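You operate a simulated robot arm through the tools that you are given. There is no shell and no other tool. Be economical: measure what you need, move in short steps, check, and stop when the job is done.

You run a simulated robot arm. Do the job below in one go: nothing can be reset, and whatever is moved stays where it is left.

TASK
Put the white pot from the top of the steel bench on top of the silver tape roll. Count the white pads on the upper shelf under the steel bench, then put as many of the orange relays from the upper shelf under the steel bench on the top of the grey cabinet. Fetch the brown box from the top of the steel bench and set it on the drip shelf. Put the foam sleeve on the top of the steel bench away on the parts table. Stack the steel can labelled "sealant" from the top of the steel bench on top of the steel can that says "primer". Turn the tester knob to 24 V. Shut the top bench drawer. Take the blue rag from the parts table and put it on top of the black tape roll. The order is free. Set down upright: white pot.
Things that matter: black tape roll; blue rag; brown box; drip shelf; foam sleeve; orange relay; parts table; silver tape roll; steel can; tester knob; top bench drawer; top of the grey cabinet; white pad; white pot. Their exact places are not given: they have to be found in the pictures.

The check looks at the end state, three seconds after you hand in, the way a careful person would. Anything else that was tipped, shoved, dropped, spilled or broken makes it a failure.

THE ROBOT
A 7-joint arm with a two-finger parallel gripper on a trunk, on a base that drives. Base frame: it is fixed to the floor where the robot stands at the start and does not move with it; the origin is under the middle of the robot, x ahead of it, y to its left, z up; the surface under the hand at the start is at about z = 863. Units: mm, rad, N and s.
Its first joint turns from -2.897 to 2.897 rad. Places, roughly: black tape roll (10x10x5 cm) [-2600, -2200, 800]; blue rag (6x7x3 cm) [-2100, -2000, 800]; brown box [750, 0, 1000]; drip shelf (18x24 cm) [-2260, 1220, 740]; foam sleeve (6x11x5 cm) [500, 100, 900]; orange relay [500, 500, 500]; parts table [-2100, -2000, 800]; silver tape roll (10x10x5 cm) [1000, -300, 900]; steel can [750, 250, 1000]; tester knob [400, 800, 900]; top bench drawer [200, 800, 700]; top of the grey cabinet [200, -1600, 900]; white pad (11x7x3 cm) [800, 500, 500]; white pot [750, 250, 1000]. Payload 3.43 kg.
The tool frame sits at the grasp point between the pads (the TCP): z along the fingers, y along the line on which they close. The tips reach 30 mm beyond it. Largest opening 94 mm; finger width 28, thickness 10; the body of the gripper, 50 by 96 mm, starts 55 mm behind the TCP.
Orientation is that of the tool frame in the base frame, as a unit quaternion [x, y, z, w]. With the fingers straight down and closing along the base's y, the tool's x points along the base's -x, its y along +y and its z along -z.

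THE INTERFACE
- The arm moves only by the tool drive_tool. Its argument "plan" is a list of rows, each an object of numbers (a shift or turn left out is 0, a gripper value left out holds the last): "ax", "ay", "az": the turn, a rotation vector about the tool's x, y, z in rad; "dx", "dy", "dz": the shift along the tool's x, y, z in mm; "grip": the finger opening in mm, from 0 to 94. In form: [{"ax": .., "ay": .., "az": .., "dx": .., "dy": .., "dz": .., "grip": ..}, ...]. A call has 1 to 12 rows; each row shifts and turns the commanded pose from where the row before left it, along the tool's axes as they then stand. A row lasts 0.2 s, in which the tool goes at most 50 mm and 0.15 rad; a call with a longer step from one row to the next is refused whole, and so is a gripper value outside its range. Where a pose cannot be reached the arm comes as near as it can. A force on the tool above 40 N (or 10 N above the force at the start of the call, whichever is more), or a blocked arm, ends the call early, and 0.2 s more pass. Each finger travels about 45 mm/s and halts on what it meets, pressing with about 44 N; the grip force reading is that of the motor and also rises with nothing between the fingers. The clock runs only during rows and for 0.2 s after the last one: add rows that do not move to give the fingers time. It gives the time, the measured TCP pose, the force on the tool (base axes), the opening and the grip force at its end, in the units of the frame above (readings bear some noise), with the torque about the TCP (base axes, N m) and any sound that the robot's microphone picked up, and new pictures: "show" is both (left out), scene, wrist or none.
- Cameras (640 x 400 px; columns grow to the right, rows downward): "scene" is now at [13.9, 281.9, 1382.7]; the picture's right is [0.53, -0.85, -0.00], its down [-0.52, -0.32, -0.80] and it looks along [0.68, 0.42, -0.61] (base axes); focal length 214 px, centre (320, 200). "wrist" rides on the gripper at [76, 14, -103] in the tool frame; the picture's right is [-0.18, 0.98, 0.00], its down [-0.75, -0.14, -0.64] and it looks along [-0.63, -0.12, 0.77] (tool axes); focal length 243 px, centre (320, 200).
- drive_base(legs): drives the robot by 1 to 6 legs, each [ahead, turn to the left] in mm and rad, along the robot's own axes; the way and the turn of a leg run together, so that a leg with both is an arc; at most 1500 mm and 3.142 rad a leg. The arm and the cameras ride along, it lands a little off, and it stops where it bumps. It gives what a move gives, and a new picture of the scene camera.
- head_to(pan, tilt): turns the head with the scene camera to pan (to the left, within 2.094 rad either way) and tilt (down, from -0.506 to 1.204), counted from straight ahead of the robot. It gives what a move gives, and a new picture of the scene camera.
- measure_at(camera, pixels): for up to 12 pixels [column, row] of the newest picture of that camera ("zoom" is the newest enlarged one), the place [x, y, z] in the base frame of the surface seen there, good to about 2 mm. No time passes.
- close_up(camera, box): a new picture of the part [left, top, right, bottom] of that camera's present view, enlarged. No time passes.
- finish_job(): hands the job in; it is judged then, once.

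Keep the steps short. Do not move on a guess: measure, check each grasp and each placing, and mend mistakes. In all there are 322 turns and 360 pictures (those below and enlarged ones count). Leave the gripper open and the arm clear of the work at the hand-in unless told otherwise, and finish with a single line.

The tools are called after "Emit:" as a command line: name --argument value ..., lists and objects as JSON in quotes. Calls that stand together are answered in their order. drive_tool: Moves the arm, as the interface text tells. Its arguments: {"type":"object","properties":{"plan":{"type":"array"},"show":{"type":"string","enum":["both","scene","wrist","none"]}},"required":["plan"]} The other tools are called the same way: drive_base (legs) drives the base; head_to (pan, tilt) turns the head that bears the scene camera; measure_at (camera, pixels) gives the place of the surface under pixels of a picture; close_up (camera, box) takes an enlarged picture of a part of a camera's view; finish_job () hands the job in.

At the start:

```text
t: 0.0
ee_pos: [499.3, 326.1, 1184.5]
tool_rot: [0.0, 1.0, 0.0, 0.0]
wrist_force: [0.3, 0.2, -0.6]
torque: [0.03, -0.05, -0.02]
opening: 94.3
grip_force: 0.1
robot x, y, heading: [2.8, 2.2, 0.003]
head pan, tilt: [0.555, 0.651]
```

scene: 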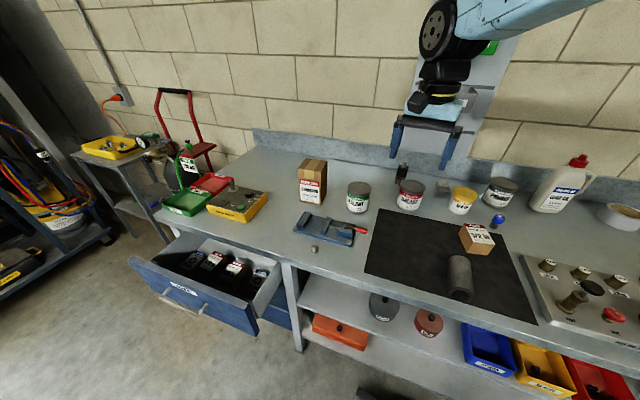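
wrist: 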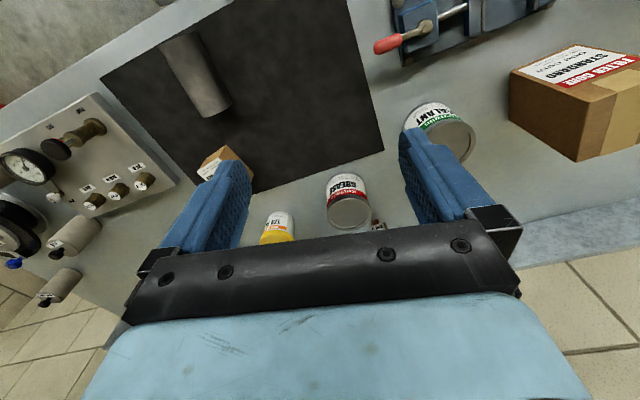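

I see the bench with cans, two boxes, an open drawer, and a foam sleeve. I'll enlarge parts of the view for labels.

Emit:
close_up --camera "scene" --box '[280, 130, 540, 300]'

Emit:
head_to --pan -0.3 --tilt 0.65

```text
2.35 times, centred on (410, 215) of scene
```

zoom: 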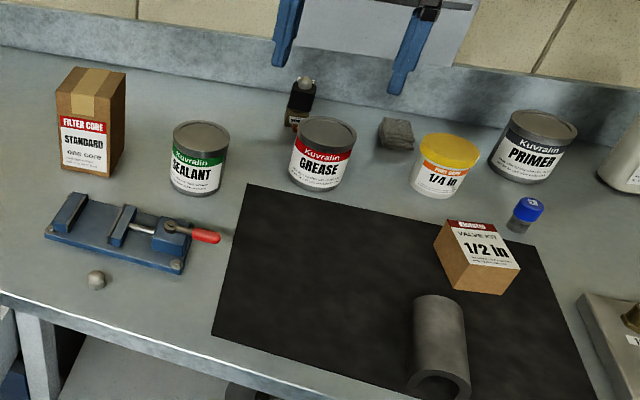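

```text
t: 1.2
ee_pos: [499.6, 324.9, 1185.2]
tool_rot: [-0.001, 1.0, 0.0, -0.001]
wrist_force: [0.5, -0.1, -0.5]
torque: [-0.01, 0.02, 0.02]
opening: 94.0
grip_force: 0.2
robot x, y, heading: [-5.5, 2.3, 0.0]
head pan, tilt: [-0.3, 0.649]
```

scene: 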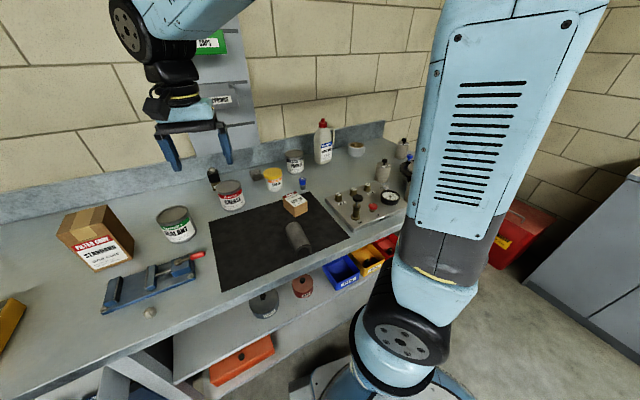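

Two brown boxes may exist; I'll zoom in on the right side and then look around.

Emit:
close_up --camera "scene" --box '[240, 110, 440, 300]'

Emit:
measure_at --camera "scene" --pixels '[[95, 230], [177, 216], [228, 186], [272, 173], [295, 155], [296, 198], [297, 235], [357, 145], [303, 183], [265, 303], [302, 286], [240, 360]]'

```text
2.11 times, centred on (340, 205) of scene
```

zoom: 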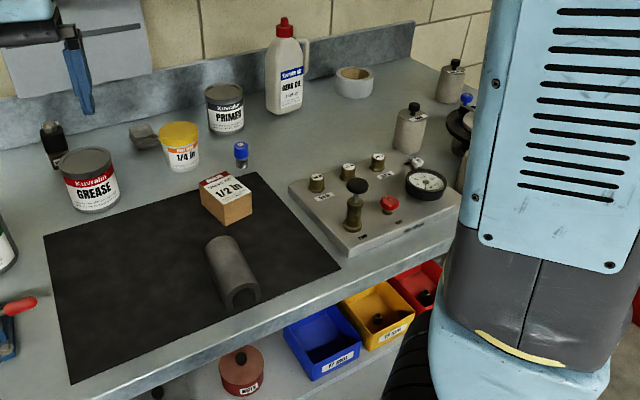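

```text
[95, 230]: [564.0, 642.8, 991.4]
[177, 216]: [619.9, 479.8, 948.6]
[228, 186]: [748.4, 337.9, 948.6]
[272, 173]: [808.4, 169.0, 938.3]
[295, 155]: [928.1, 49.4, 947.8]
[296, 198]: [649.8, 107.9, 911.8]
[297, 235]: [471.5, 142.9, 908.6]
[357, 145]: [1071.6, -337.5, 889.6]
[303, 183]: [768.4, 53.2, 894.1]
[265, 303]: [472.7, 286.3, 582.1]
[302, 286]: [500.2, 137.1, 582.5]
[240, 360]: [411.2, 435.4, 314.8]
```

Next: look left, at the drawer and tester.

Emit:
head_to --pan 1.2 --tilt 0.75

Emit:
close_up --camera "scene" --box '[320, 60, 640, 260]'

```text
t: 2.8
ee_pos: [498.9, 326.2, 1184.9]
tool_rot: [-0.001, 1.0, 0.0, 0.0]
wrist_force: [0.5, 0.3, 0.6]
torque: [0.0, -0.01, -0.01]
opening: 94.1
grip_force: 0.1
robot x, y, heading: [-0.3, 1.3, 0.002]
head pan, tilt: [1.201, 0.75]
```

scene: 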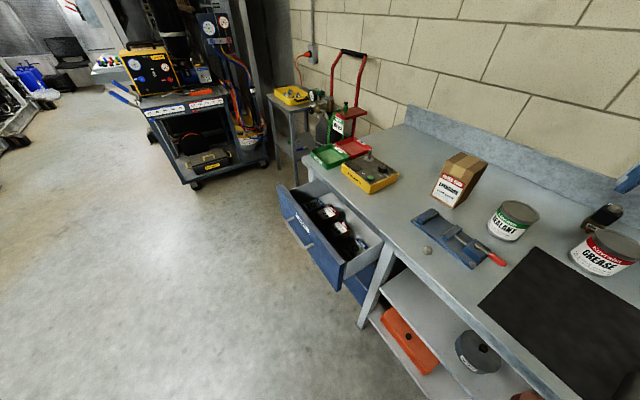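

```text
2.00 times, centred on (480, 160) of scene
```

zoom: 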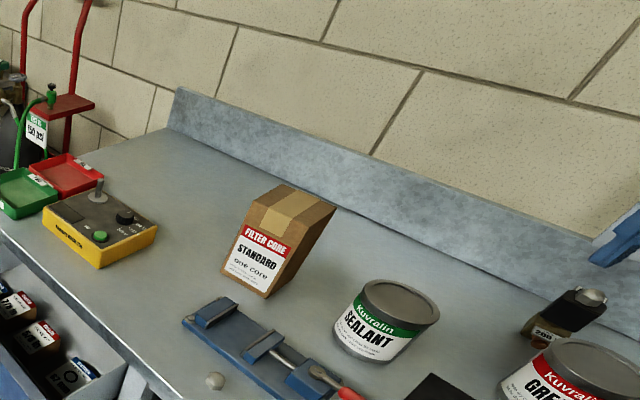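

Emit:
close_up --camera "scene" --box '[330, 140, 410, 200]'

Emit:
measure_at --camera "scene" --pixels '[[383, 168], [371, 177], [370, 160], [345, 178], [310, 235], [345, 275], [280, 190], [342, 283], [383, 243], [330, 215]]'

Emit:
head_to --pan -1.3 --tilt 0.5

Emit:
head_to --pan 2.09 --tilt 0.4

Emit:
head_to --pan -2.09 --tilt 0.4

```text
6.67 times, centred on (370, 170) of scene
```

zoom: 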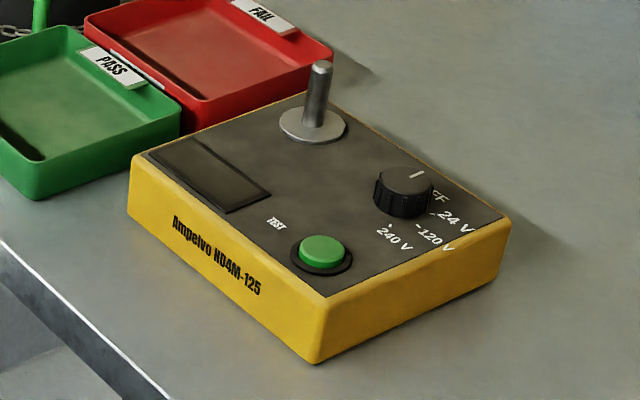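

```text
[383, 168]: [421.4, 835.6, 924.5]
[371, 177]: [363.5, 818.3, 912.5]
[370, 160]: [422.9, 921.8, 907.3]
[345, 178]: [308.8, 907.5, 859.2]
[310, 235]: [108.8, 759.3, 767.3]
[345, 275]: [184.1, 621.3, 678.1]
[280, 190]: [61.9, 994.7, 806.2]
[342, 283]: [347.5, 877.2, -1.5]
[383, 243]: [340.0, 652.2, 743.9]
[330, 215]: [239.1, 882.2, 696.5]
```

```text
t: 5.0
ee_pos: [499.6, 326.6, 1184.6]
tool_rot: [-0.001, 1.0, -0.001, 0.0]
wrist_force: [-0.7, 0.1, 0.5]
torque: [0.01, 0.01, -0.04]
opening: 94.0
grip_force: 0.1
robot x, y, heading: [-2.7, -0.1, -0.004]
head pan, tilt: [-1.3, 0.499]
```

scene: 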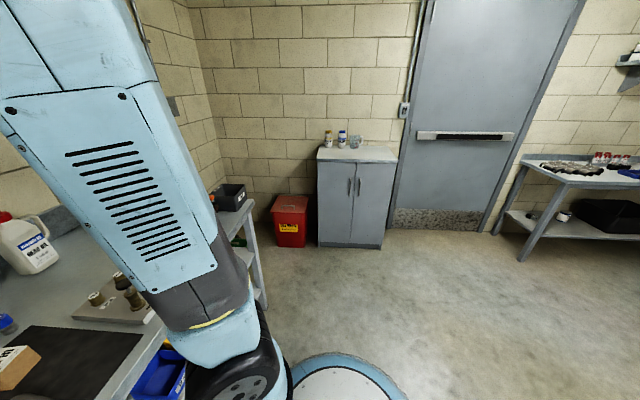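

```text
t: 7.9
ee_pos: [500.6, 326.9, 1186.2]
tool_rot: [-0.001, 1.0, 0.001, 0.0]
wrist_force: [-0.5, -0.5, 0.8]
torque: [0.02, -0.01, -0.01]
opening: 94.2
grip_force: 0.0
robot x, y, heading: [-1.3, 1.5, -0.004]
head pan, tilt: [2.089, 0.4]
```

scene: 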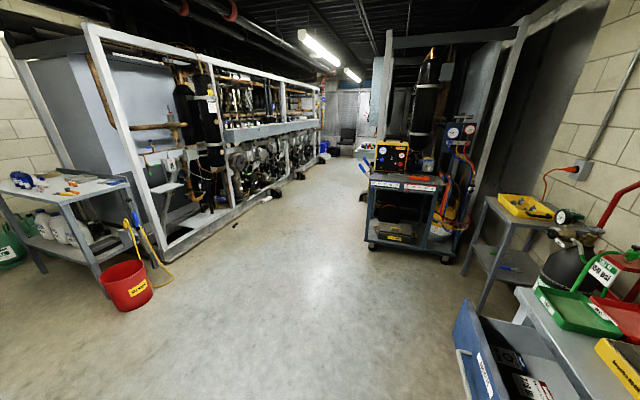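

```text
t: 11.3
ee_pos: [500.4, 327.0, 1185.9]
tool_rot: [0.0, 1.0, 0.0, 0.0]
wrist_force: [0.7, 0.7, 0.2]
torque: [-0.03, 0.0, 0.04]
opening: 93.9
grip_force: 0.2
robot x, y, heading: [1.6, 0.2, 0.0]
head pan, tilt: [-2.089, 0.4]
```

scene: 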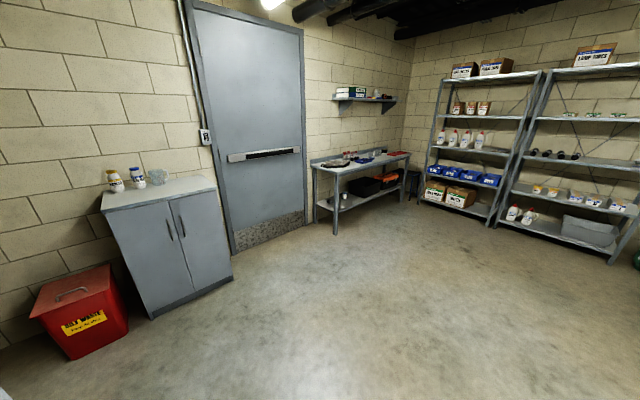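

The tester knob reads OFF with 24 V one step on. Now back off to see under the bench.

Emit:
drive_base --legs '[[-1200, 0]]'

Emit:
head_to --pan 0.15 --tilt 0.45

Emit:
close_up --camera "scene" --box '[200, 180, 440, 320]'

```text
t: 17.3
ee_pos: [-661.9, 326.1, 1185.5]
tool_rot: [-0.006, 1.0, 0.001, 0.0]
wrist_force: [-0.2, 0.6, -0.4]
torque: [0.0, 0.04, -0.02]
opening: 93.8
grip_force: 0.0
robot x, y, heading: [-1161.7, -3.5, 0.011]
head pan, tilt: [-2.089, 0.4]
```

scene: 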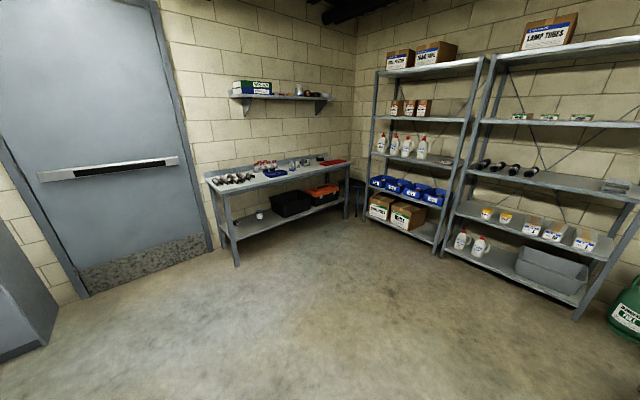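

```text
t: 19.4
ee_pos: [-662.0, 326.7, 1185.8]
tool_rot: [-0.005, 1.0, 0.0, 0.0]
wrist_force: [0.2, 0.1, 0.3]
torque: [-0.02, 0.0, -0.01]
opening: 93.9
grip_force: 0.0
robot x, y, heading: [-1157.1, -7.5, 0.013]
head pan, tilt: [0.15, 0.45]
```

scene: 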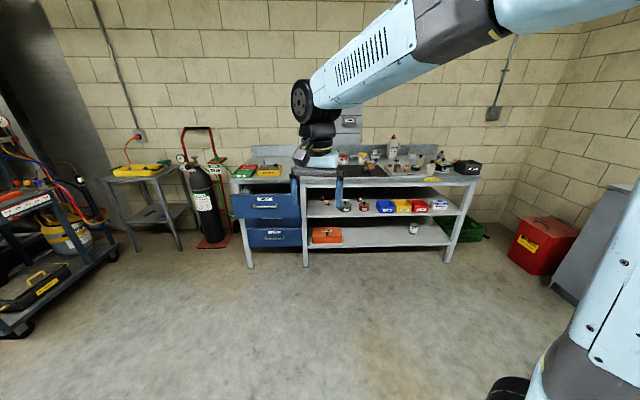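

```text
2.67 times, centred on (320, 250) of scene
```

zoom: 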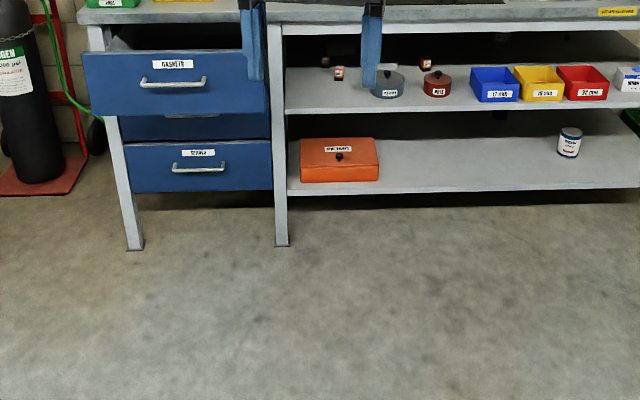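

Emit:
close_up --camera "scene" --box '[300, 185, 400, 225]'

Emit:
close_up --camera "scene" --box '[380, 175, 480, 225]'

```text
6.40 times, centred on (350, 205) of scene
```

zoom: 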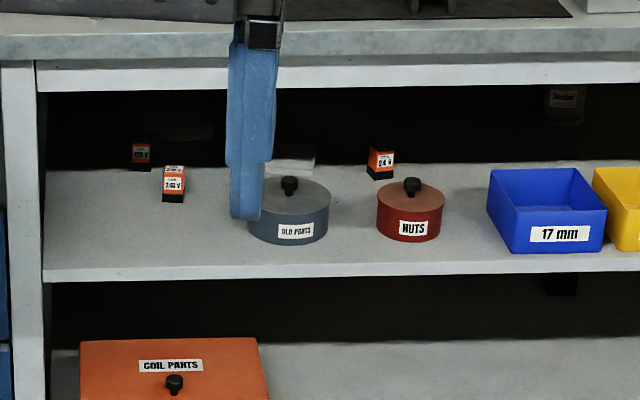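

```text
6.40 times, centred on (430, 200) of scene
```

zoom: 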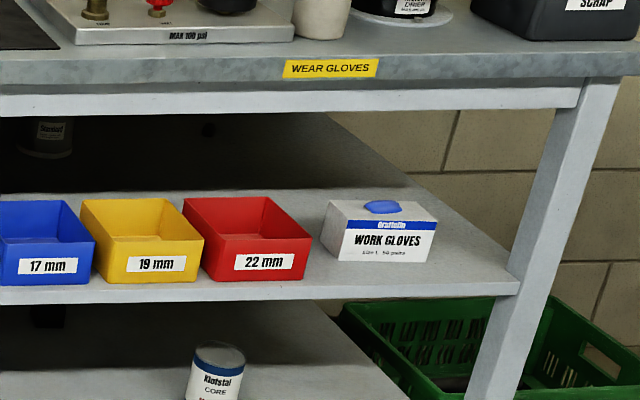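

Emit:
measure_at --camera "scene" --pixels '[[322, 209], [327, 214], [360, 205], [345, 209], [328, 206], [345, 226], [305, 228], [305, 192], [440, 225], [298, 200], [300, 212], [361, 224]]'

Emit:
drive_base --legs '[[-900, 0]]'

Emit:
drive_tool --plan '[{"dy": -50}, {"dy": -50}, {"dy": -50}, {"dy": -50}, {"dy": -50}, {"dy": -50}, {"dy": -50}, {"dy": -50}, {"dy": -50}, {"dy": -50}]' --show "scene"

```text
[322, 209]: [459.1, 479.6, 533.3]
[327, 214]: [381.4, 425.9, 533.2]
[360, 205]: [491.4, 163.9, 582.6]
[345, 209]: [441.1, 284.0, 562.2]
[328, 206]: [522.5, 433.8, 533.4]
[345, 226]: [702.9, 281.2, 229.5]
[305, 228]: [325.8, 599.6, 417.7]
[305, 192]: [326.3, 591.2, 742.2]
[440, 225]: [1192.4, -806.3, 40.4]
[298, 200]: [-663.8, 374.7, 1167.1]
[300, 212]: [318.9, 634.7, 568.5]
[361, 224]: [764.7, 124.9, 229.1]
```

```text
t: 24.2
ee_pos: [-1574.2, 316.7, 1186.2]
tool_rot: [-0.003, 1.0, 0.0, 0.0]
wrist_force: [-0.5, 0.9, 0.3]
torque: [0.03, 0.0, 0.0]
opening: 93.9
grip_force: 0.1
robot x, y, heading: [-2075.5, -11.9, 0.007]
head pan, tilt: [0.15, 0.45]
```

scene: 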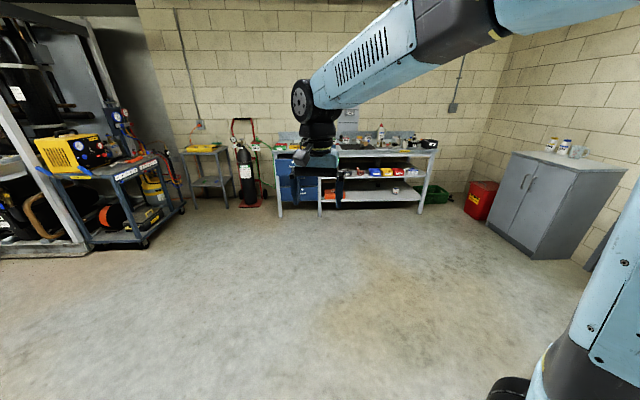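

```text
t: 26.4
ee_pos: [-1574.3, -183.4, 1187.2]
tool_rot: [-0.001, 1.0, 0.0, 0.0]
wrist_force: [-0.2, 0.6, 0.4]
torque: [-0.04, 0.0, 0.02]
opening: 94.3
grip_force: 0.0
robot x, y, heading: [-2076.4, -8.7, 0.005]
head pan, tilt: [0.15, 0.45]
```

scene: 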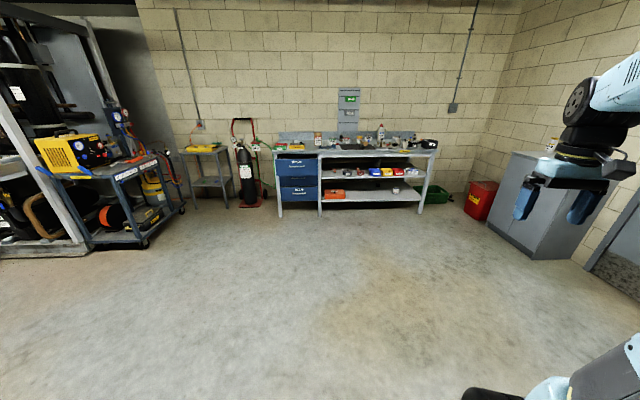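

Emit:
close_up --camera "scene" --box '[315, 145, 375, 185]'

Emit:
close_up --camera "scene" --box '[365, 145, 425, 185]'

```text
10.00 times, centred on (345, 165) of scene
```

zoom: 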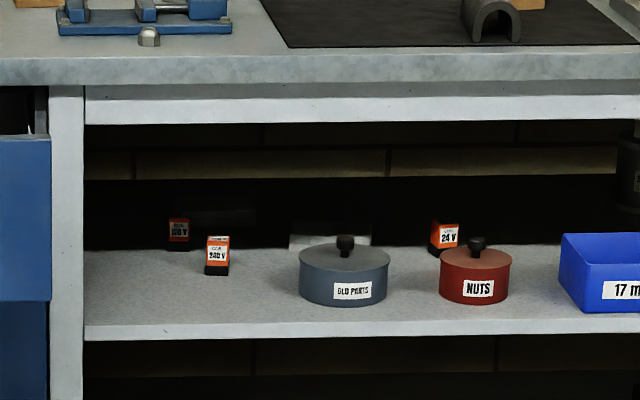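

```text
10.00 times, centred on (395, 165) of scene
```

zoom: 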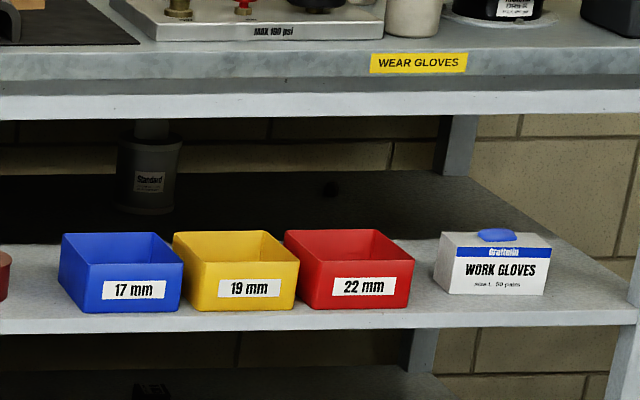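

Emit:
measure_at --camera "scene" --pixels '[[347, 165], [336.5, 166.5], [332, 168], [336.5, 170.5], [359, 169], [330, 172]]'

Emit:
close_up --camera "scene" --box '[322, 155, 352, 175]'

Emit:
close_up --camera "scene" --box '[350, 155, 380, 175]'

```text
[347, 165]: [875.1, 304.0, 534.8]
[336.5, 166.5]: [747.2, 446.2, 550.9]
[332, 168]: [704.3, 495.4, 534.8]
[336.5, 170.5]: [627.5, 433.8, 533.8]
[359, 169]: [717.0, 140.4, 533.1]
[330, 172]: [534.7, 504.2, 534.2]
```

```text
16.00 times, centred on (337, 165) of scene
```

zoom: 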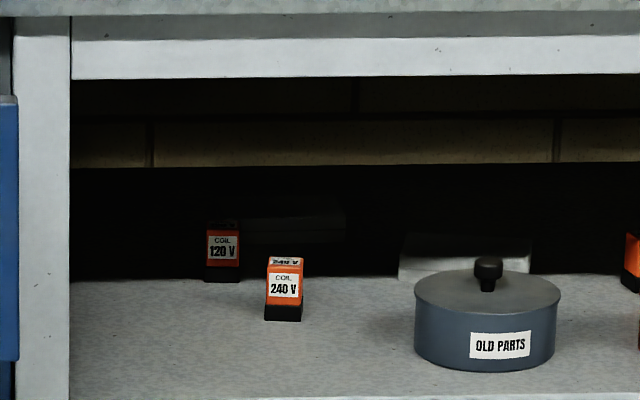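

```text
16.00 times, centred on (365, 165) of scene
```

zoom: 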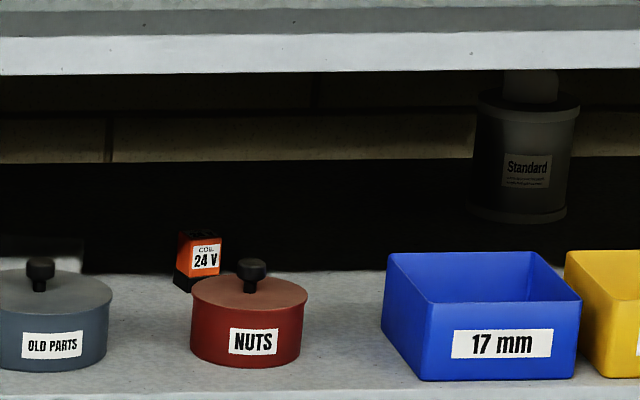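

Two pads seen so far; I'll verify later with the wrist camera. Since I'm near, look at the parts table and the drip shelf.

Emit:
head_to --pan -1.6 --tilt 0.4

Emit:
close_up --camera "scene" --box '[220, 120, 460, 270]'

Emit:
head_to --pan 1.7 --tilt 0.5

```text
t: 28.2
ee_pos: [-1574.5, -183.1, 1187.3]
tool_rot: [-0.002, 1.0, -0.001, 0.0]
wrist_force: [-0.5, 0.6, -0.5]
torque: [-0.02, 0.01, 0.02]
opening: 94.1
grip_force: 0.1
robot x, y, heading: [-2072.2, -12.4, 0.003]
head pan, tilt: [-1.6, 0.4]
```

scene: 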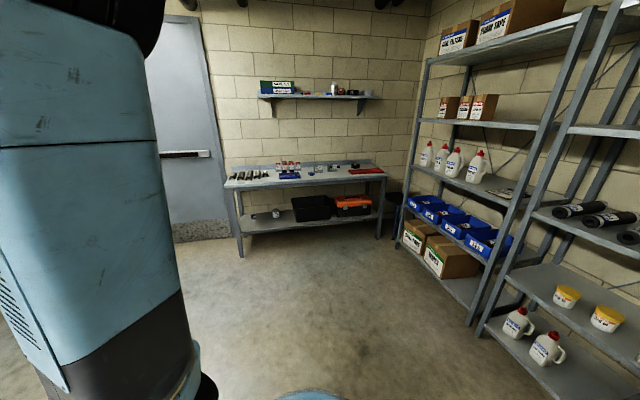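

```text
2.67 times, centred on (340, 195) of scene
```

zoom: 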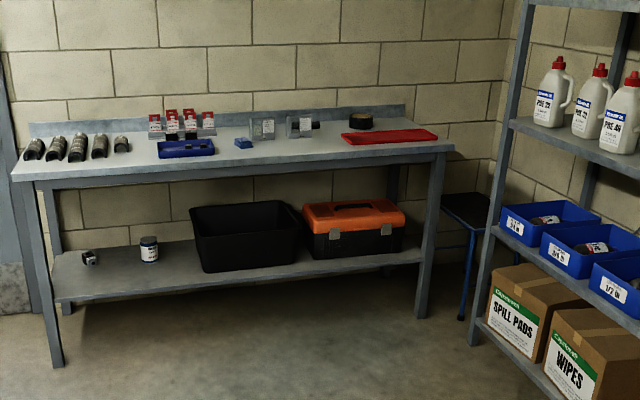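

```text
t: 31.0
ee_pos: [-1574.0, -183.3, 1186.3]
tool_rot: [-0.002, 1.0, -0.001, 0.0]
wrist_force: [0.5, -0.4, -0.5]
torque: [0.01, 0.01, 0.01]
opening: 94.0
grip_force: 0.0
robot x, y, heading: [-2070.9, -11.1, 0.006]
head pan, tilt: [1.7, 0.499]
```

scene: 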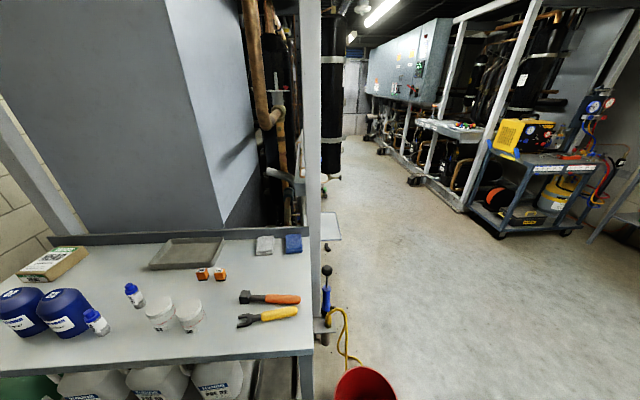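

Emit:
close_up --camera "scene" --box '[260, 160, 380, 300]'

Emit:
measure_at --camera "scene" --pixels '[[330, 215], [335, 235], [324, 240], [325, 270], [322, 325], [300, 280], [316, 240], [360, 380]]'

```text
2.86 times, centred on (320, 230) of scene
```

zoom: 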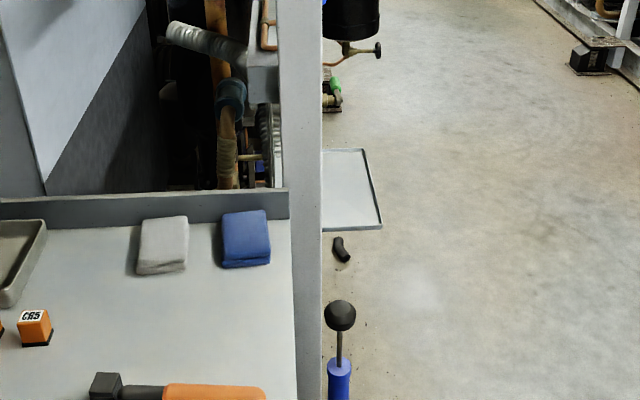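

```text
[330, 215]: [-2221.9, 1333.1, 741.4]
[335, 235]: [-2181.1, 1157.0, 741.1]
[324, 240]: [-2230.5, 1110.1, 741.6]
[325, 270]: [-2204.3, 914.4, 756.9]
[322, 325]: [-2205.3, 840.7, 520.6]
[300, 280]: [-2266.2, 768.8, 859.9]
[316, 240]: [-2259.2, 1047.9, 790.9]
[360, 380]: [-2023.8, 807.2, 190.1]
```

Emit:
drive_base --legs '[[0, -1.571], [950, 0]]'

Emit:
head_to --pan -0.05 --tilt 0.65

```text
t: 34.4
ee_pos: [-2017.0, -539.5, 1186.8]
tool_rot: [0.538, 0.843, 0.001, -0.001]
wrist_force: [1.1, -0.5, -0.8]
torque: [-0.03, 0.07, -0.03]
opening: 94.2
grip_force: 0.0
robot x, y, heading: [-2011.8, 8.7, -1.167]
head pan, tilt: [1.7, 0.499]
stopped in leg 1: the robot was blocked; the commanded pose is now the measured one
```

scene: 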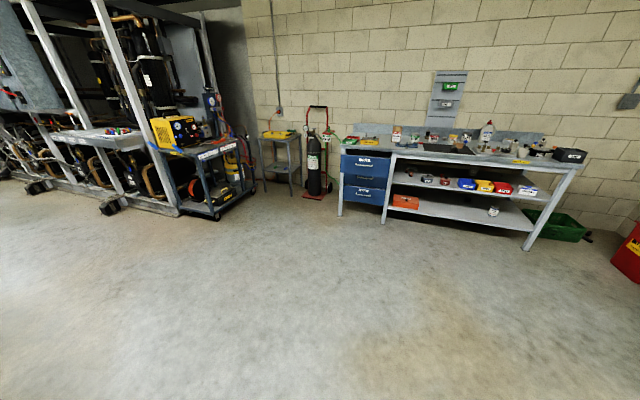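

```text
t: 36.2
ee_pos: [-2018.1, -540.4, 1186.6]
tool_rot: [0.538, 0.843, 0.0, 0.0]
wrist_force: [0.3, 0.0, 0.2]
torque: [-0.01, -0.03, -0.04]
opening: 94.2
grip_force: 0.1
robot x, y, heading: [-2019.8, 14.1, -1.17]
head pan, tilt: [-0.051, 0.649]
```

scene: 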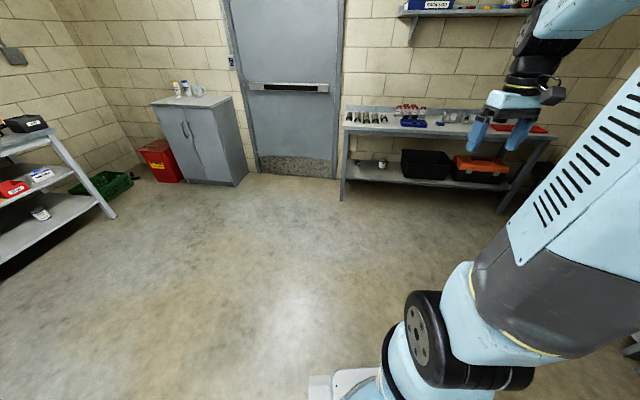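

The base bumped while turning. I'll look around behind before moving.

Emit:
head_to --pan -1.6 --tilt 1.0

Emit:
head_to --pan -2.09 --tilt 0.7

Emit:
head_to --pan 2.09 --tilt 0.8

```text
t: 37.8
ee_pos: [-2016.6, -539.9, 1187.3]
tool_rot: [0.539, 0.842, 0.001, -0.001]
wrist_force: [-0.4, 0.9, -0.9]
torque: [-0.01, -0.02, 0.0]
opening: 93.6
grip_force: 0.0
robot x, y, heading: [-2013.2, 12.6, -1.167]
head pan, tilt: [-1.6, 1.0]
```

scene: 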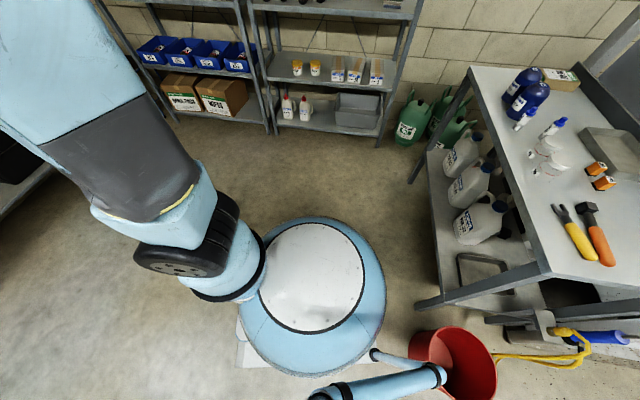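

```text
t: 38.7
ee_pos: [-2018.3, -540.5, 1187.7]
tool_rot: [0.538, 0.843, 0.0, -0.002]
wrist_force: [0.1, -0.5, -1.1]
torque: [0.0, 0.01, 0.02]
opening: 94.0
grip_force: 0.0
robot x, y, heading: [-2016.2, 16.6, -1.167]
head pan, tilt: [-2.089, 0.7]
```

scene: 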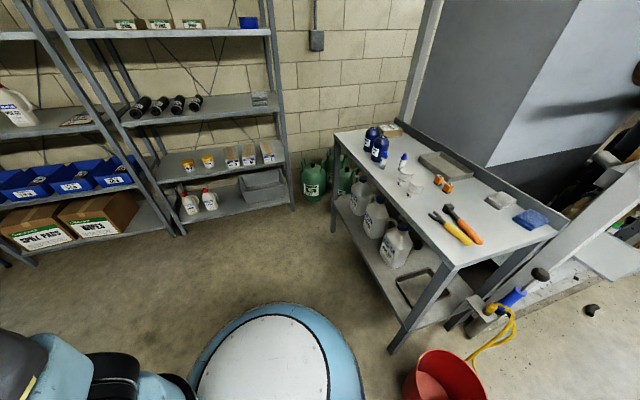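

```text
t: 42.1
ee_pos: [-2016.4, -540.4, 1186.9]
tool_rot: [0.538, 0.843, 0.0, -0.002]
wrist_force: [-0.9, -0.5, -0.3]
torque: [0.0, -0.01, 0.02]
opening: 93.9
grip_force: 0.0
robot x, y, heading: [-2015.4, 13.8, -1.167]
head pan, tilt: [2.089, 0.799]
```

scene: 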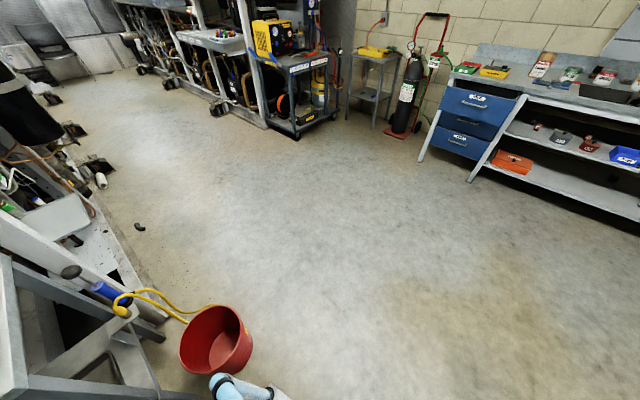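

Emit:
measure_at --camera "scene" --pixels '[[215, 380], [230, 390], [215, 345], [190, 340], [245, 320], [250, 395]]'

Emit:
head_to --pan 2.09 --tilt 1.2

```text
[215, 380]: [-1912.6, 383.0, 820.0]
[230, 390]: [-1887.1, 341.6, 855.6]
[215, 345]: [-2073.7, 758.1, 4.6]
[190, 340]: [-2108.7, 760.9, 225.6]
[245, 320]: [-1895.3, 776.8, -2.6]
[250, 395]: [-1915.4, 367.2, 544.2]
```

```text
t: 43.0
ee_pos: [-2017.6, -540.4, 1187.1]
tool_rot: [0.539, 0.843, 0.0, 0.0]
wrist_force: [0.1, -0.6, 0.5]
torque: [0.02, -0.03, -0.02]
opening: 94.0
grip_force: 0.1
robot x, y, heading: [-2016.0, 15.9, -1.168]
head pan, tilt: [2.089, 1.201]
```

scene: 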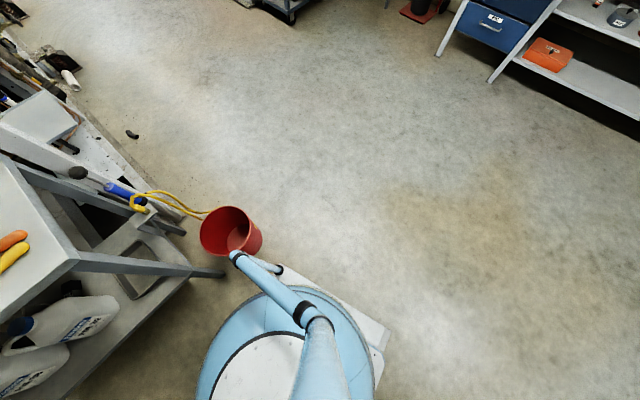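

Emit:
measure_at --camera "scene" --pixels '[[205, 240], [232, 208], [262, 240], [235, 255], [238, 258], [272, 268], [282, 285], [385, 340], [300, 310], [220, 320], [225, 272], [350, 300]]'

Emit:
close_up --camera "scene" --box '[160, 180, 400, 330]'

```text
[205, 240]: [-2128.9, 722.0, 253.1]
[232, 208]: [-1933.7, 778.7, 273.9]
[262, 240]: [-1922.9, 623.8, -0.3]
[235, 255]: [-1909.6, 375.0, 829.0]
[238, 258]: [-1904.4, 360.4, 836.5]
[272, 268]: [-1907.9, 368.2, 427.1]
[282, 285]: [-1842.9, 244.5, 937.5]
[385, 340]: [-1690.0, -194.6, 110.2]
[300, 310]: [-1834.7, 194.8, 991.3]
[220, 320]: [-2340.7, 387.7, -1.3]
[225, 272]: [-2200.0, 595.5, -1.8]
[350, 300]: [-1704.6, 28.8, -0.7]
```

```text
2.67 times, centred on (280, 255) of scene
```

zoom: 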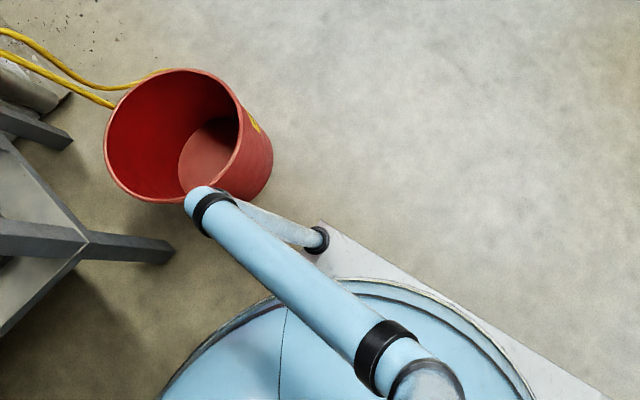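

Emit:
head_to --pan -1.75 --tilt 0.95

Emit:
measure_at --camera "scene" --pixels '[[300, 240], [340, 225], [250, 150], [300, 130], [380, 150], [400, 240], [420, 300], [240, 300]]'

```text
t: 46.1
ee_pos: [-2017.4, -541.0, 1187.5]
tool_rot: [0.538, 0.843, 0.001, 0.0]
wrist_force: [0.4, -0.1, -0.2]
torque: [-0.02, 0.02, 0.0]
opening: 93.9
grip_force: 0.0
robot x, y, heading: [-2017.1, 12.5, -1.17]
head pan, tilt: [-1.751, 0.949]
```

scene: 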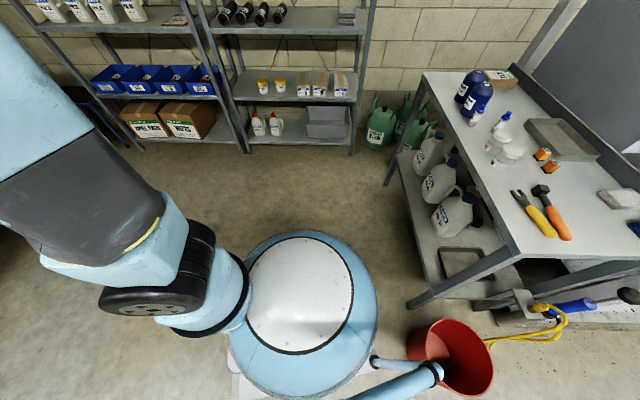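

```text
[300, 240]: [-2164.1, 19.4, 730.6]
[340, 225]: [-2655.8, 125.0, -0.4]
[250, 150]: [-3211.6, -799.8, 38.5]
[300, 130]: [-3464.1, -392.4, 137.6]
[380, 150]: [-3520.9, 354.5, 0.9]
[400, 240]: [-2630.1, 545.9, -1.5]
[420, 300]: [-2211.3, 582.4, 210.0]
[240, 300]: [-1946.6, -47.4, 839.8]
```

The space ahead is free; drive ahead a bit away from the bucket, then turn.

Emit:
drive_base --legs '[[500, 0], [0, -0.4]]'

Emit:
head_to --pan -0.1 --tilt 0.5

```text
t: 50.5
ee_pos: [-2033.2, -955.3, 1187.3]
tool_rot: [0.694, 0.72, 0.001, -0.001]
wrist_force: [-0.3, -0.3, 0.2]
torque: [-0.01, -0.01, 0.01]
opening: 94.0
grip_force: 0.0
robot x, y, heading: [-1795.0, -442.4, -1.552]
head pan, tilt: [-1.751, 0.949]
```

scene: 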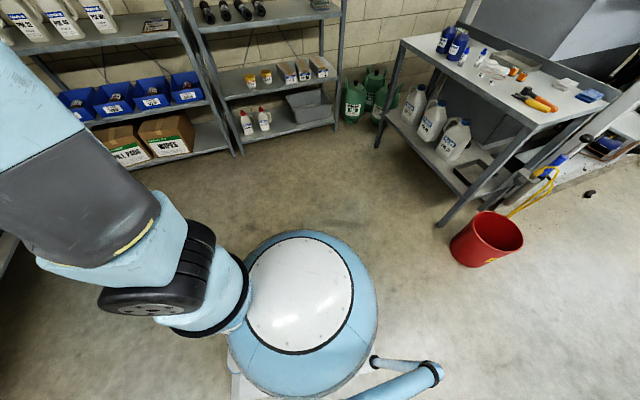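

```text
t: 52.2
ee_pos: [-2032.5, -956.0, 1188.5]
tool_rot: [0.693, 0.721, 0.001, -0.001]
wrist_force: [-0.3, -0.2, -1.2]
torque: [0.01, 0.0, 0.02]
opening: 93.9
grip_force: 0.0
robot x, y, heading: [-1797.5, -445.6, -1.563]
head pan, tilt: [-0.099, 0.499]
```

scene: 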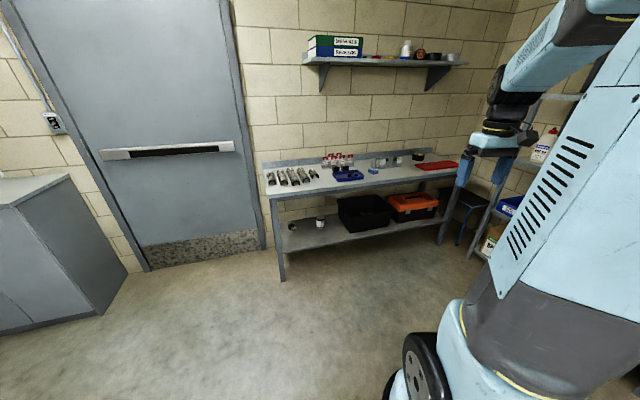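

Check that the bucket was not moved.

Emit:
head_to --pan -2.05 --tilt 0.7

Emit:
close_up --camera "scene" --box '[300, 160, 500, 290]'

```text
t: 54.1
ee_pos: [-2033.4, -955.2, 1188.0]
tool_rot: [0.693, 0.721, 0.001, -0.001]
wrist_force: [-0.1, 1.0, -1.2]
torque: [-0.01, -0.02, 0.02]
opening: 93.6
grip_force: 0.0
robot x, y, heading: [-1793.5, -447.3, -1.558]
head pan, tilt: [-2.051, 0.7]
```

scene: 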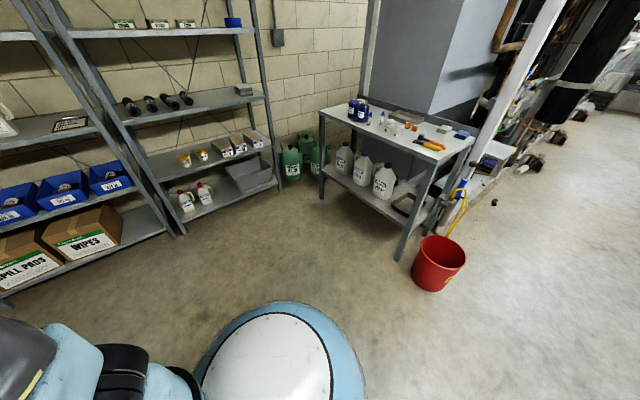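

```text
3.08 times, centred on (400, 225) of scene
```

zoom: 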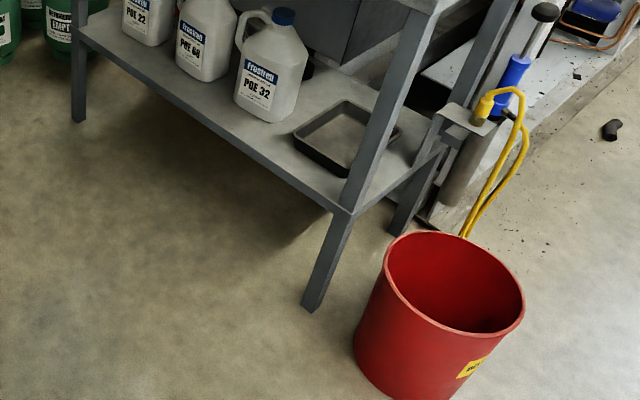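

Emit:
measure_at --camera "scene" --pixels '[[426, 239], [442, 236.5], [465, 257], [450, 267], [430, 256], [422, 250]]'

Emit:
measure_at --camera "zoom" --pixels '[[384, 250], [520, 300], [400, 236], [440, 318], [330, 310], [470, 255]]'

```text
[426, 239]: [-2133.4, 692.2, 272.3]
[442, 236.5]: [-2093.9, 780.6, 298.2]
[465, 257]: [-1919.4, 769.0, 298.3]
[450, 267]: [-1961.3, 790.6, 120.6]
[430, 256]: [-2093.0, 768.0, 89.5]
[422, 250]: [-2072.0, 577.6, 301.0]
```

```text
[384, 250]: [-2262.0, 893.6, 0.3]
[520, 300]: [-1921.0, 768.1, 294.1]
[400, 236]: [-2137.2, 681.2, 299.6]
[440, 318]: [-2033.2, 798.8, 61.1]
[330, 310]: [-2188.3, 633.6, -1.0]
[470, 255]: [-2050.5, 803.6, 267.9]
```

Bucket is unmoved. Now measure the parts table objects.

Emit:
head_to --pan -0.15 --tilt 0.5

Emit:
close_up --camera "scene" --box '[240, 130, 480, 220]'

```text
t: 55.9
ee_pos: [-2034.0, -956.0, 1187.2]
tool_rot: [0.693, 0.721, 0.0, -0.001]
wrist_force: [0.0, 0.3, -0.3]
torque: [0.0, -0.02, 0.01]
opening: 94.1
grip_force: 0.0
robot x, y, heading: [-1795.2, -449.2, -1.554]
head pan, tilt: [-0.15, 0.499]
```

scene: 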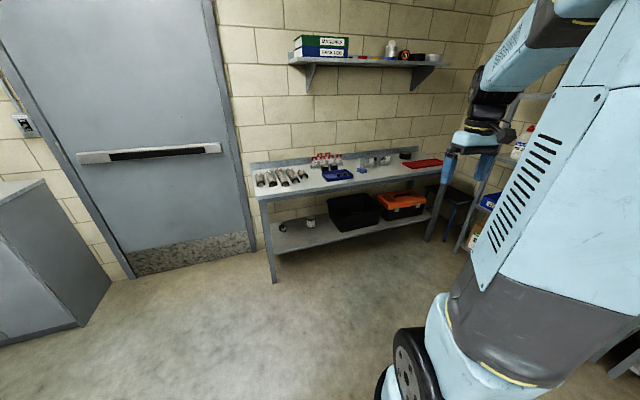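

```text
2.67 times, centred on (360, 175) of scene
```

zoom: 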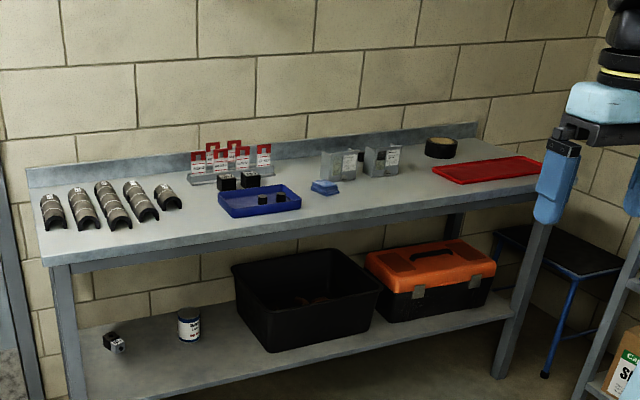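

Emit:
measure_at --camera "zoom" --pixels '[[325, 186], [440, 148], [430, 155], [55, 262], [520, 197], [335, 210], [65, 228], [120, 222], [165, 203], [205, 215], [490, 178], [300, 225]]'

```text
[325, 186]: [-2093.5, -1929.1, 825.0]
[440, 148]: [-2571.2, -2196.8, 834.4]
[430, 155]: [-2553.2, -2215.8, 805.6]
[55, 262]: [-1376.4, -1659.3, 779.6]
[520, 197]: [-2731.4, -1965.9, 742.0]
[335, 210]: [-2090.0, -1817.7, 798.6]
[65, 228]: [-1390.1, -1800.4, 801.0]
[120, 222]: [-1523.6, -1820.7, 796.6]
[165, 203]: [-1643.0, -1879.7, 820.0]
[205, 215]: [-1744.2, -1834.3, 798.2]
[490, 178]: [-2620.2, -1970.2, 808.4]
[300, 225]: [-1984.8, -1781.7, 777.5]
```

Emit:
drive_base --legs '[[0, -0.48], [700, 0]]'

```text
t: 61.3
ee_pos: [-2553.1, -1417.7, 1187.7]
tool_rot: [0.844, 0.536, 0.001, -0.001]
wrist_force: [-0.7, 0.7, -0.1]
torque: [-0.01, 0.01, 0.02]
opening: 94.1
grip_force: 0.0
robot x, y, heading: [-2108.9, -1070.2, -2.033]
head pan, tilt: [-0.15, 0.499]
```

scene: 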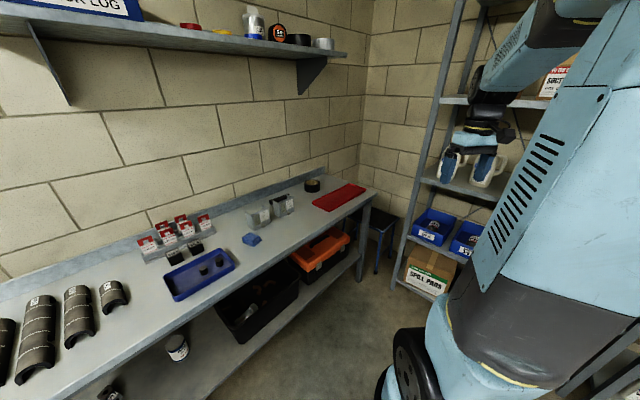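

Emit:
drive_base --legs '[[340, 0], [0, 0.3]]'

Emit:
head_to --pan -0.1 --tilt 0.7

```text
t: 64.6
ee_pos: [-2581.4, -1838.0, 1187.5]
tool_rot: [0.755, 0.656, 0.0, 0.0]
wrist_force: [0.0, 0.0, 1.0]
torque: [-0.02, -0.01, -0.01]
opening: 93.9
grip_force: 0.1
robot x, y, heading: [-2279.9, -1373.6, -1.737]
head pan, tilt: [-0.15, 0.499]
```

scene: 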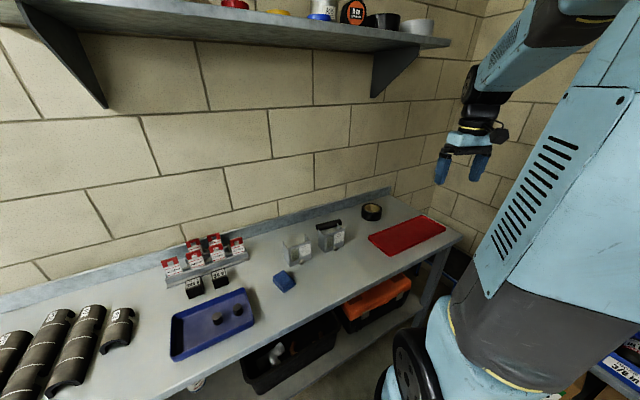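

```text
t: 65.3
ee_pos: [-2583.3, -1837.3, 1188.6]
tool_rot: [0.756, 0.655, 0.001, -0.002]
wrist_force: [-0.2, -0.2, -0.5]
torque: [0.02, 0.01, -0.01]
opening: 94.0
grip_force: 0.1
robot x, y, heading: [-2274.8, -1372.7, -1.735]
head pan, tilt: [-0.099, 0.7]
```

scene: 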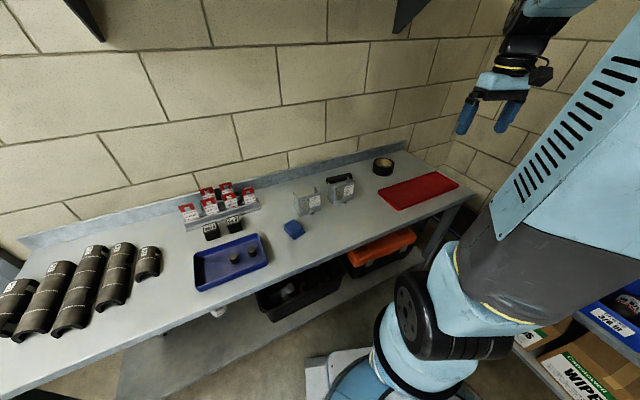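

Emit:
measure_at --camera "scene" --pixels '[[287, 229], [300, 225], [292, 222], [303, 232], [294, 236], [378, 160], [388, 160], [376, 166], [390, 167], [382, 172]]'

Emit:
close_up --camera "scene" --box '[260, 140, 420, 260]'

```text
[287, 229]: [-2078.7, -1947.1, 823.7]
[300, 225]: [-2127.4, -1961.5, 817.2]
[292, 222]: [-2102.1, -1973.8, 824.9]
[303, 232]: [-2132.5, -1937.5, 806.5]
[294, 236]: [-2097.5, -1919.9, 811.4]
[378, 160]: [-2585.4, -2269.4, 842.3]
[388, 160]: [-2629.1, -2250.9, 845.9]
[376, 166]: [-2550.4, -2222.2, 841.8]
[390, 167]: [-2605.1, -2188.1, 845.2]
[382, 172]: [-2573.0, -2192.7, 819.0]
```

```text
3.33 times, centred on (340, 200) of scene
```

zoom: 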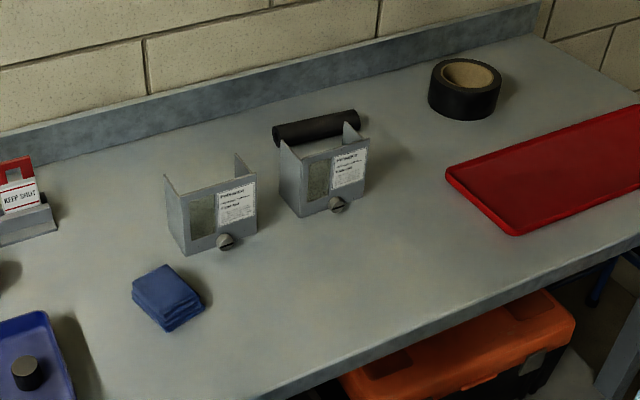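

Emit:
measure_at --camera "zoom" --pixels '[[136, 286], [166, 268], [200, 302], [165, 322], [168, 293], [431, 85], [465, 57], [501, 82], [465, 70], [465, 95]]'

```text
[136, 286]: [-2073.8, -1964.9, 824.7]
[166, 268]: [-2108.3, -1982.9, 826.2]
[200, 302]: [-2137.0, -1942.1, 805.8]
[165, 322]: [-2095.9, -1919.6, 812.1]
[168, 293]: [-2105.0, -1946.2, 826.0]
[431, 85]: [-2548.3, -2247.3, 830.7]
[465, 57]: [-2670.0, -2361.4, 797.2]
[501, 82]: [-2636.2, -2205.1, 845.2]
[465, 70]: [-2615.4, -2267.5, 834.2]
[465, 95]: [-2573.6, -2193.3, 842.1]
```

Rag centre (-2105,-1947,826), roll centre about (-2592,-2228). Move the tool above the rag.

Emit:
drive_tool --plan '[{"dx": -4.1, "dy": 48.9}, {"dx": -4.1, "dy": 48.9}, {"dx": -4.1, "dy": 48.9}, {"dx": -4.1, "dy": 48.9}, {"dx": -4.1, "dy": 48.9}, {"dx": -4.1, "dy": 48.9}, {"dx": -4.1, "dy": 48.9}, {"dx": -4.1, "dy": 48.9}, {"dx": -4.1, "dy": 48.9}, {"dx": -4.1, "dy": 48.9}]' --show "none"

Emit:
drive_tool --plan '[{"dz": 45, "az": -0.126}, {"dz": 45, "az": -0.126}, {"dz": 45, "az": -0.126}, {"dz": 45, "az": -0.126}, {"dz": 45, "az": -0.126}, {}]'

```text
t: 67.5
ee_pos: [-2103.5, -1946.6, 1190.0]
tool_rot: [0.755, 0.656, 0.001, 0.0]
wrist_force: [-0.3, 0.7, 0.4]
torque: [-0.02, -0.03, 0.01]
opening: 94.0
grip_force: 0.0
robot x, y, heading: [-2275.6, -1375.1, -1.733]
head pan, tilt: [-0.099, 0.7]
```

```text
t: 69.0
ee_pos: [-2102.6, -1946.2, 962.3]
tool_rot: [0.514, 0.858, 0.002, -0.001]
wrist_force: [-0.5, -0.5, 0.5]
torque: [0.04, -0.02, 0.0]
opening: 93.7
grip_force: 0.0
robot x, y, heading: [-2278.3, -1373.6, -1.735]
head pan, tilt: [-0.099, 0.7]
```

scene: 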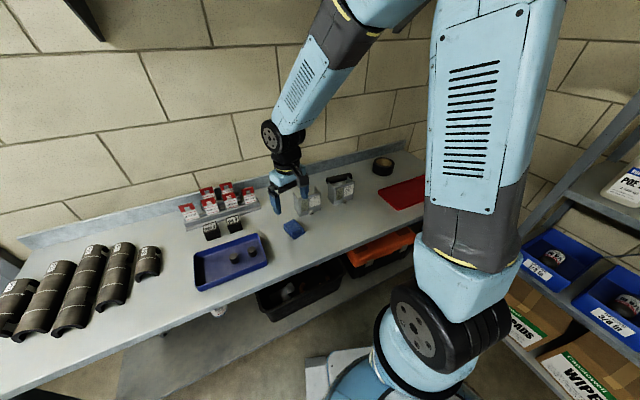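
wrist: 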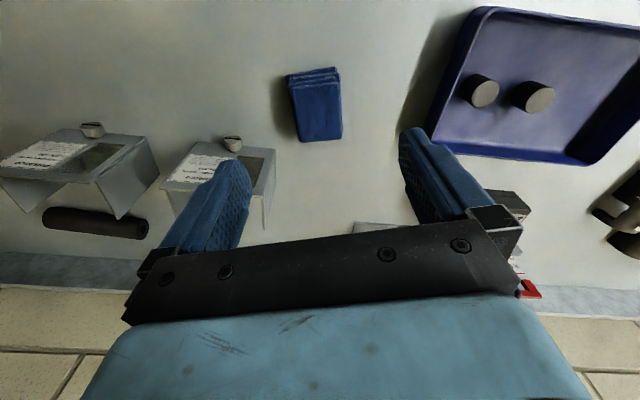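

The rag sits right on the tool axis. Descend and close.

Emit:
drive_tool --plan '[{"dz": 40}, {"dz": 40}, {"dz": 40}, {"dz": 10}, {}, {"grip": 20}, {"grip": 20}, {"grip": 20}, {"grip": 20}, {"grip": 20}, {"grip": 20}]' --show "wrist"

```text
t: 71.3
ee_pos: [-2103.0, -1944.0, 833.3]
tool_rot: [0.515, 0.857, 0.002, -0.001]
wrist_force: [0.4, -0.5, -0.3]
torque: [0.0, 0.01, 0.01]
opening: 50.9
grip_force: 44.1
robot x, y, heading: [-2273.9, -1377.6, -1.731]
head pan, tilt: [-0.099, 0.7]
```

wrist: 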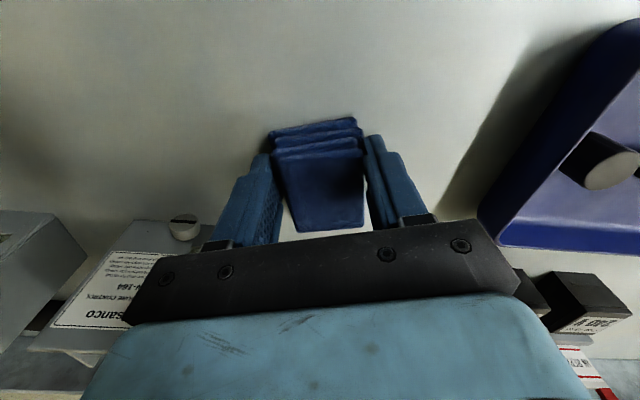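

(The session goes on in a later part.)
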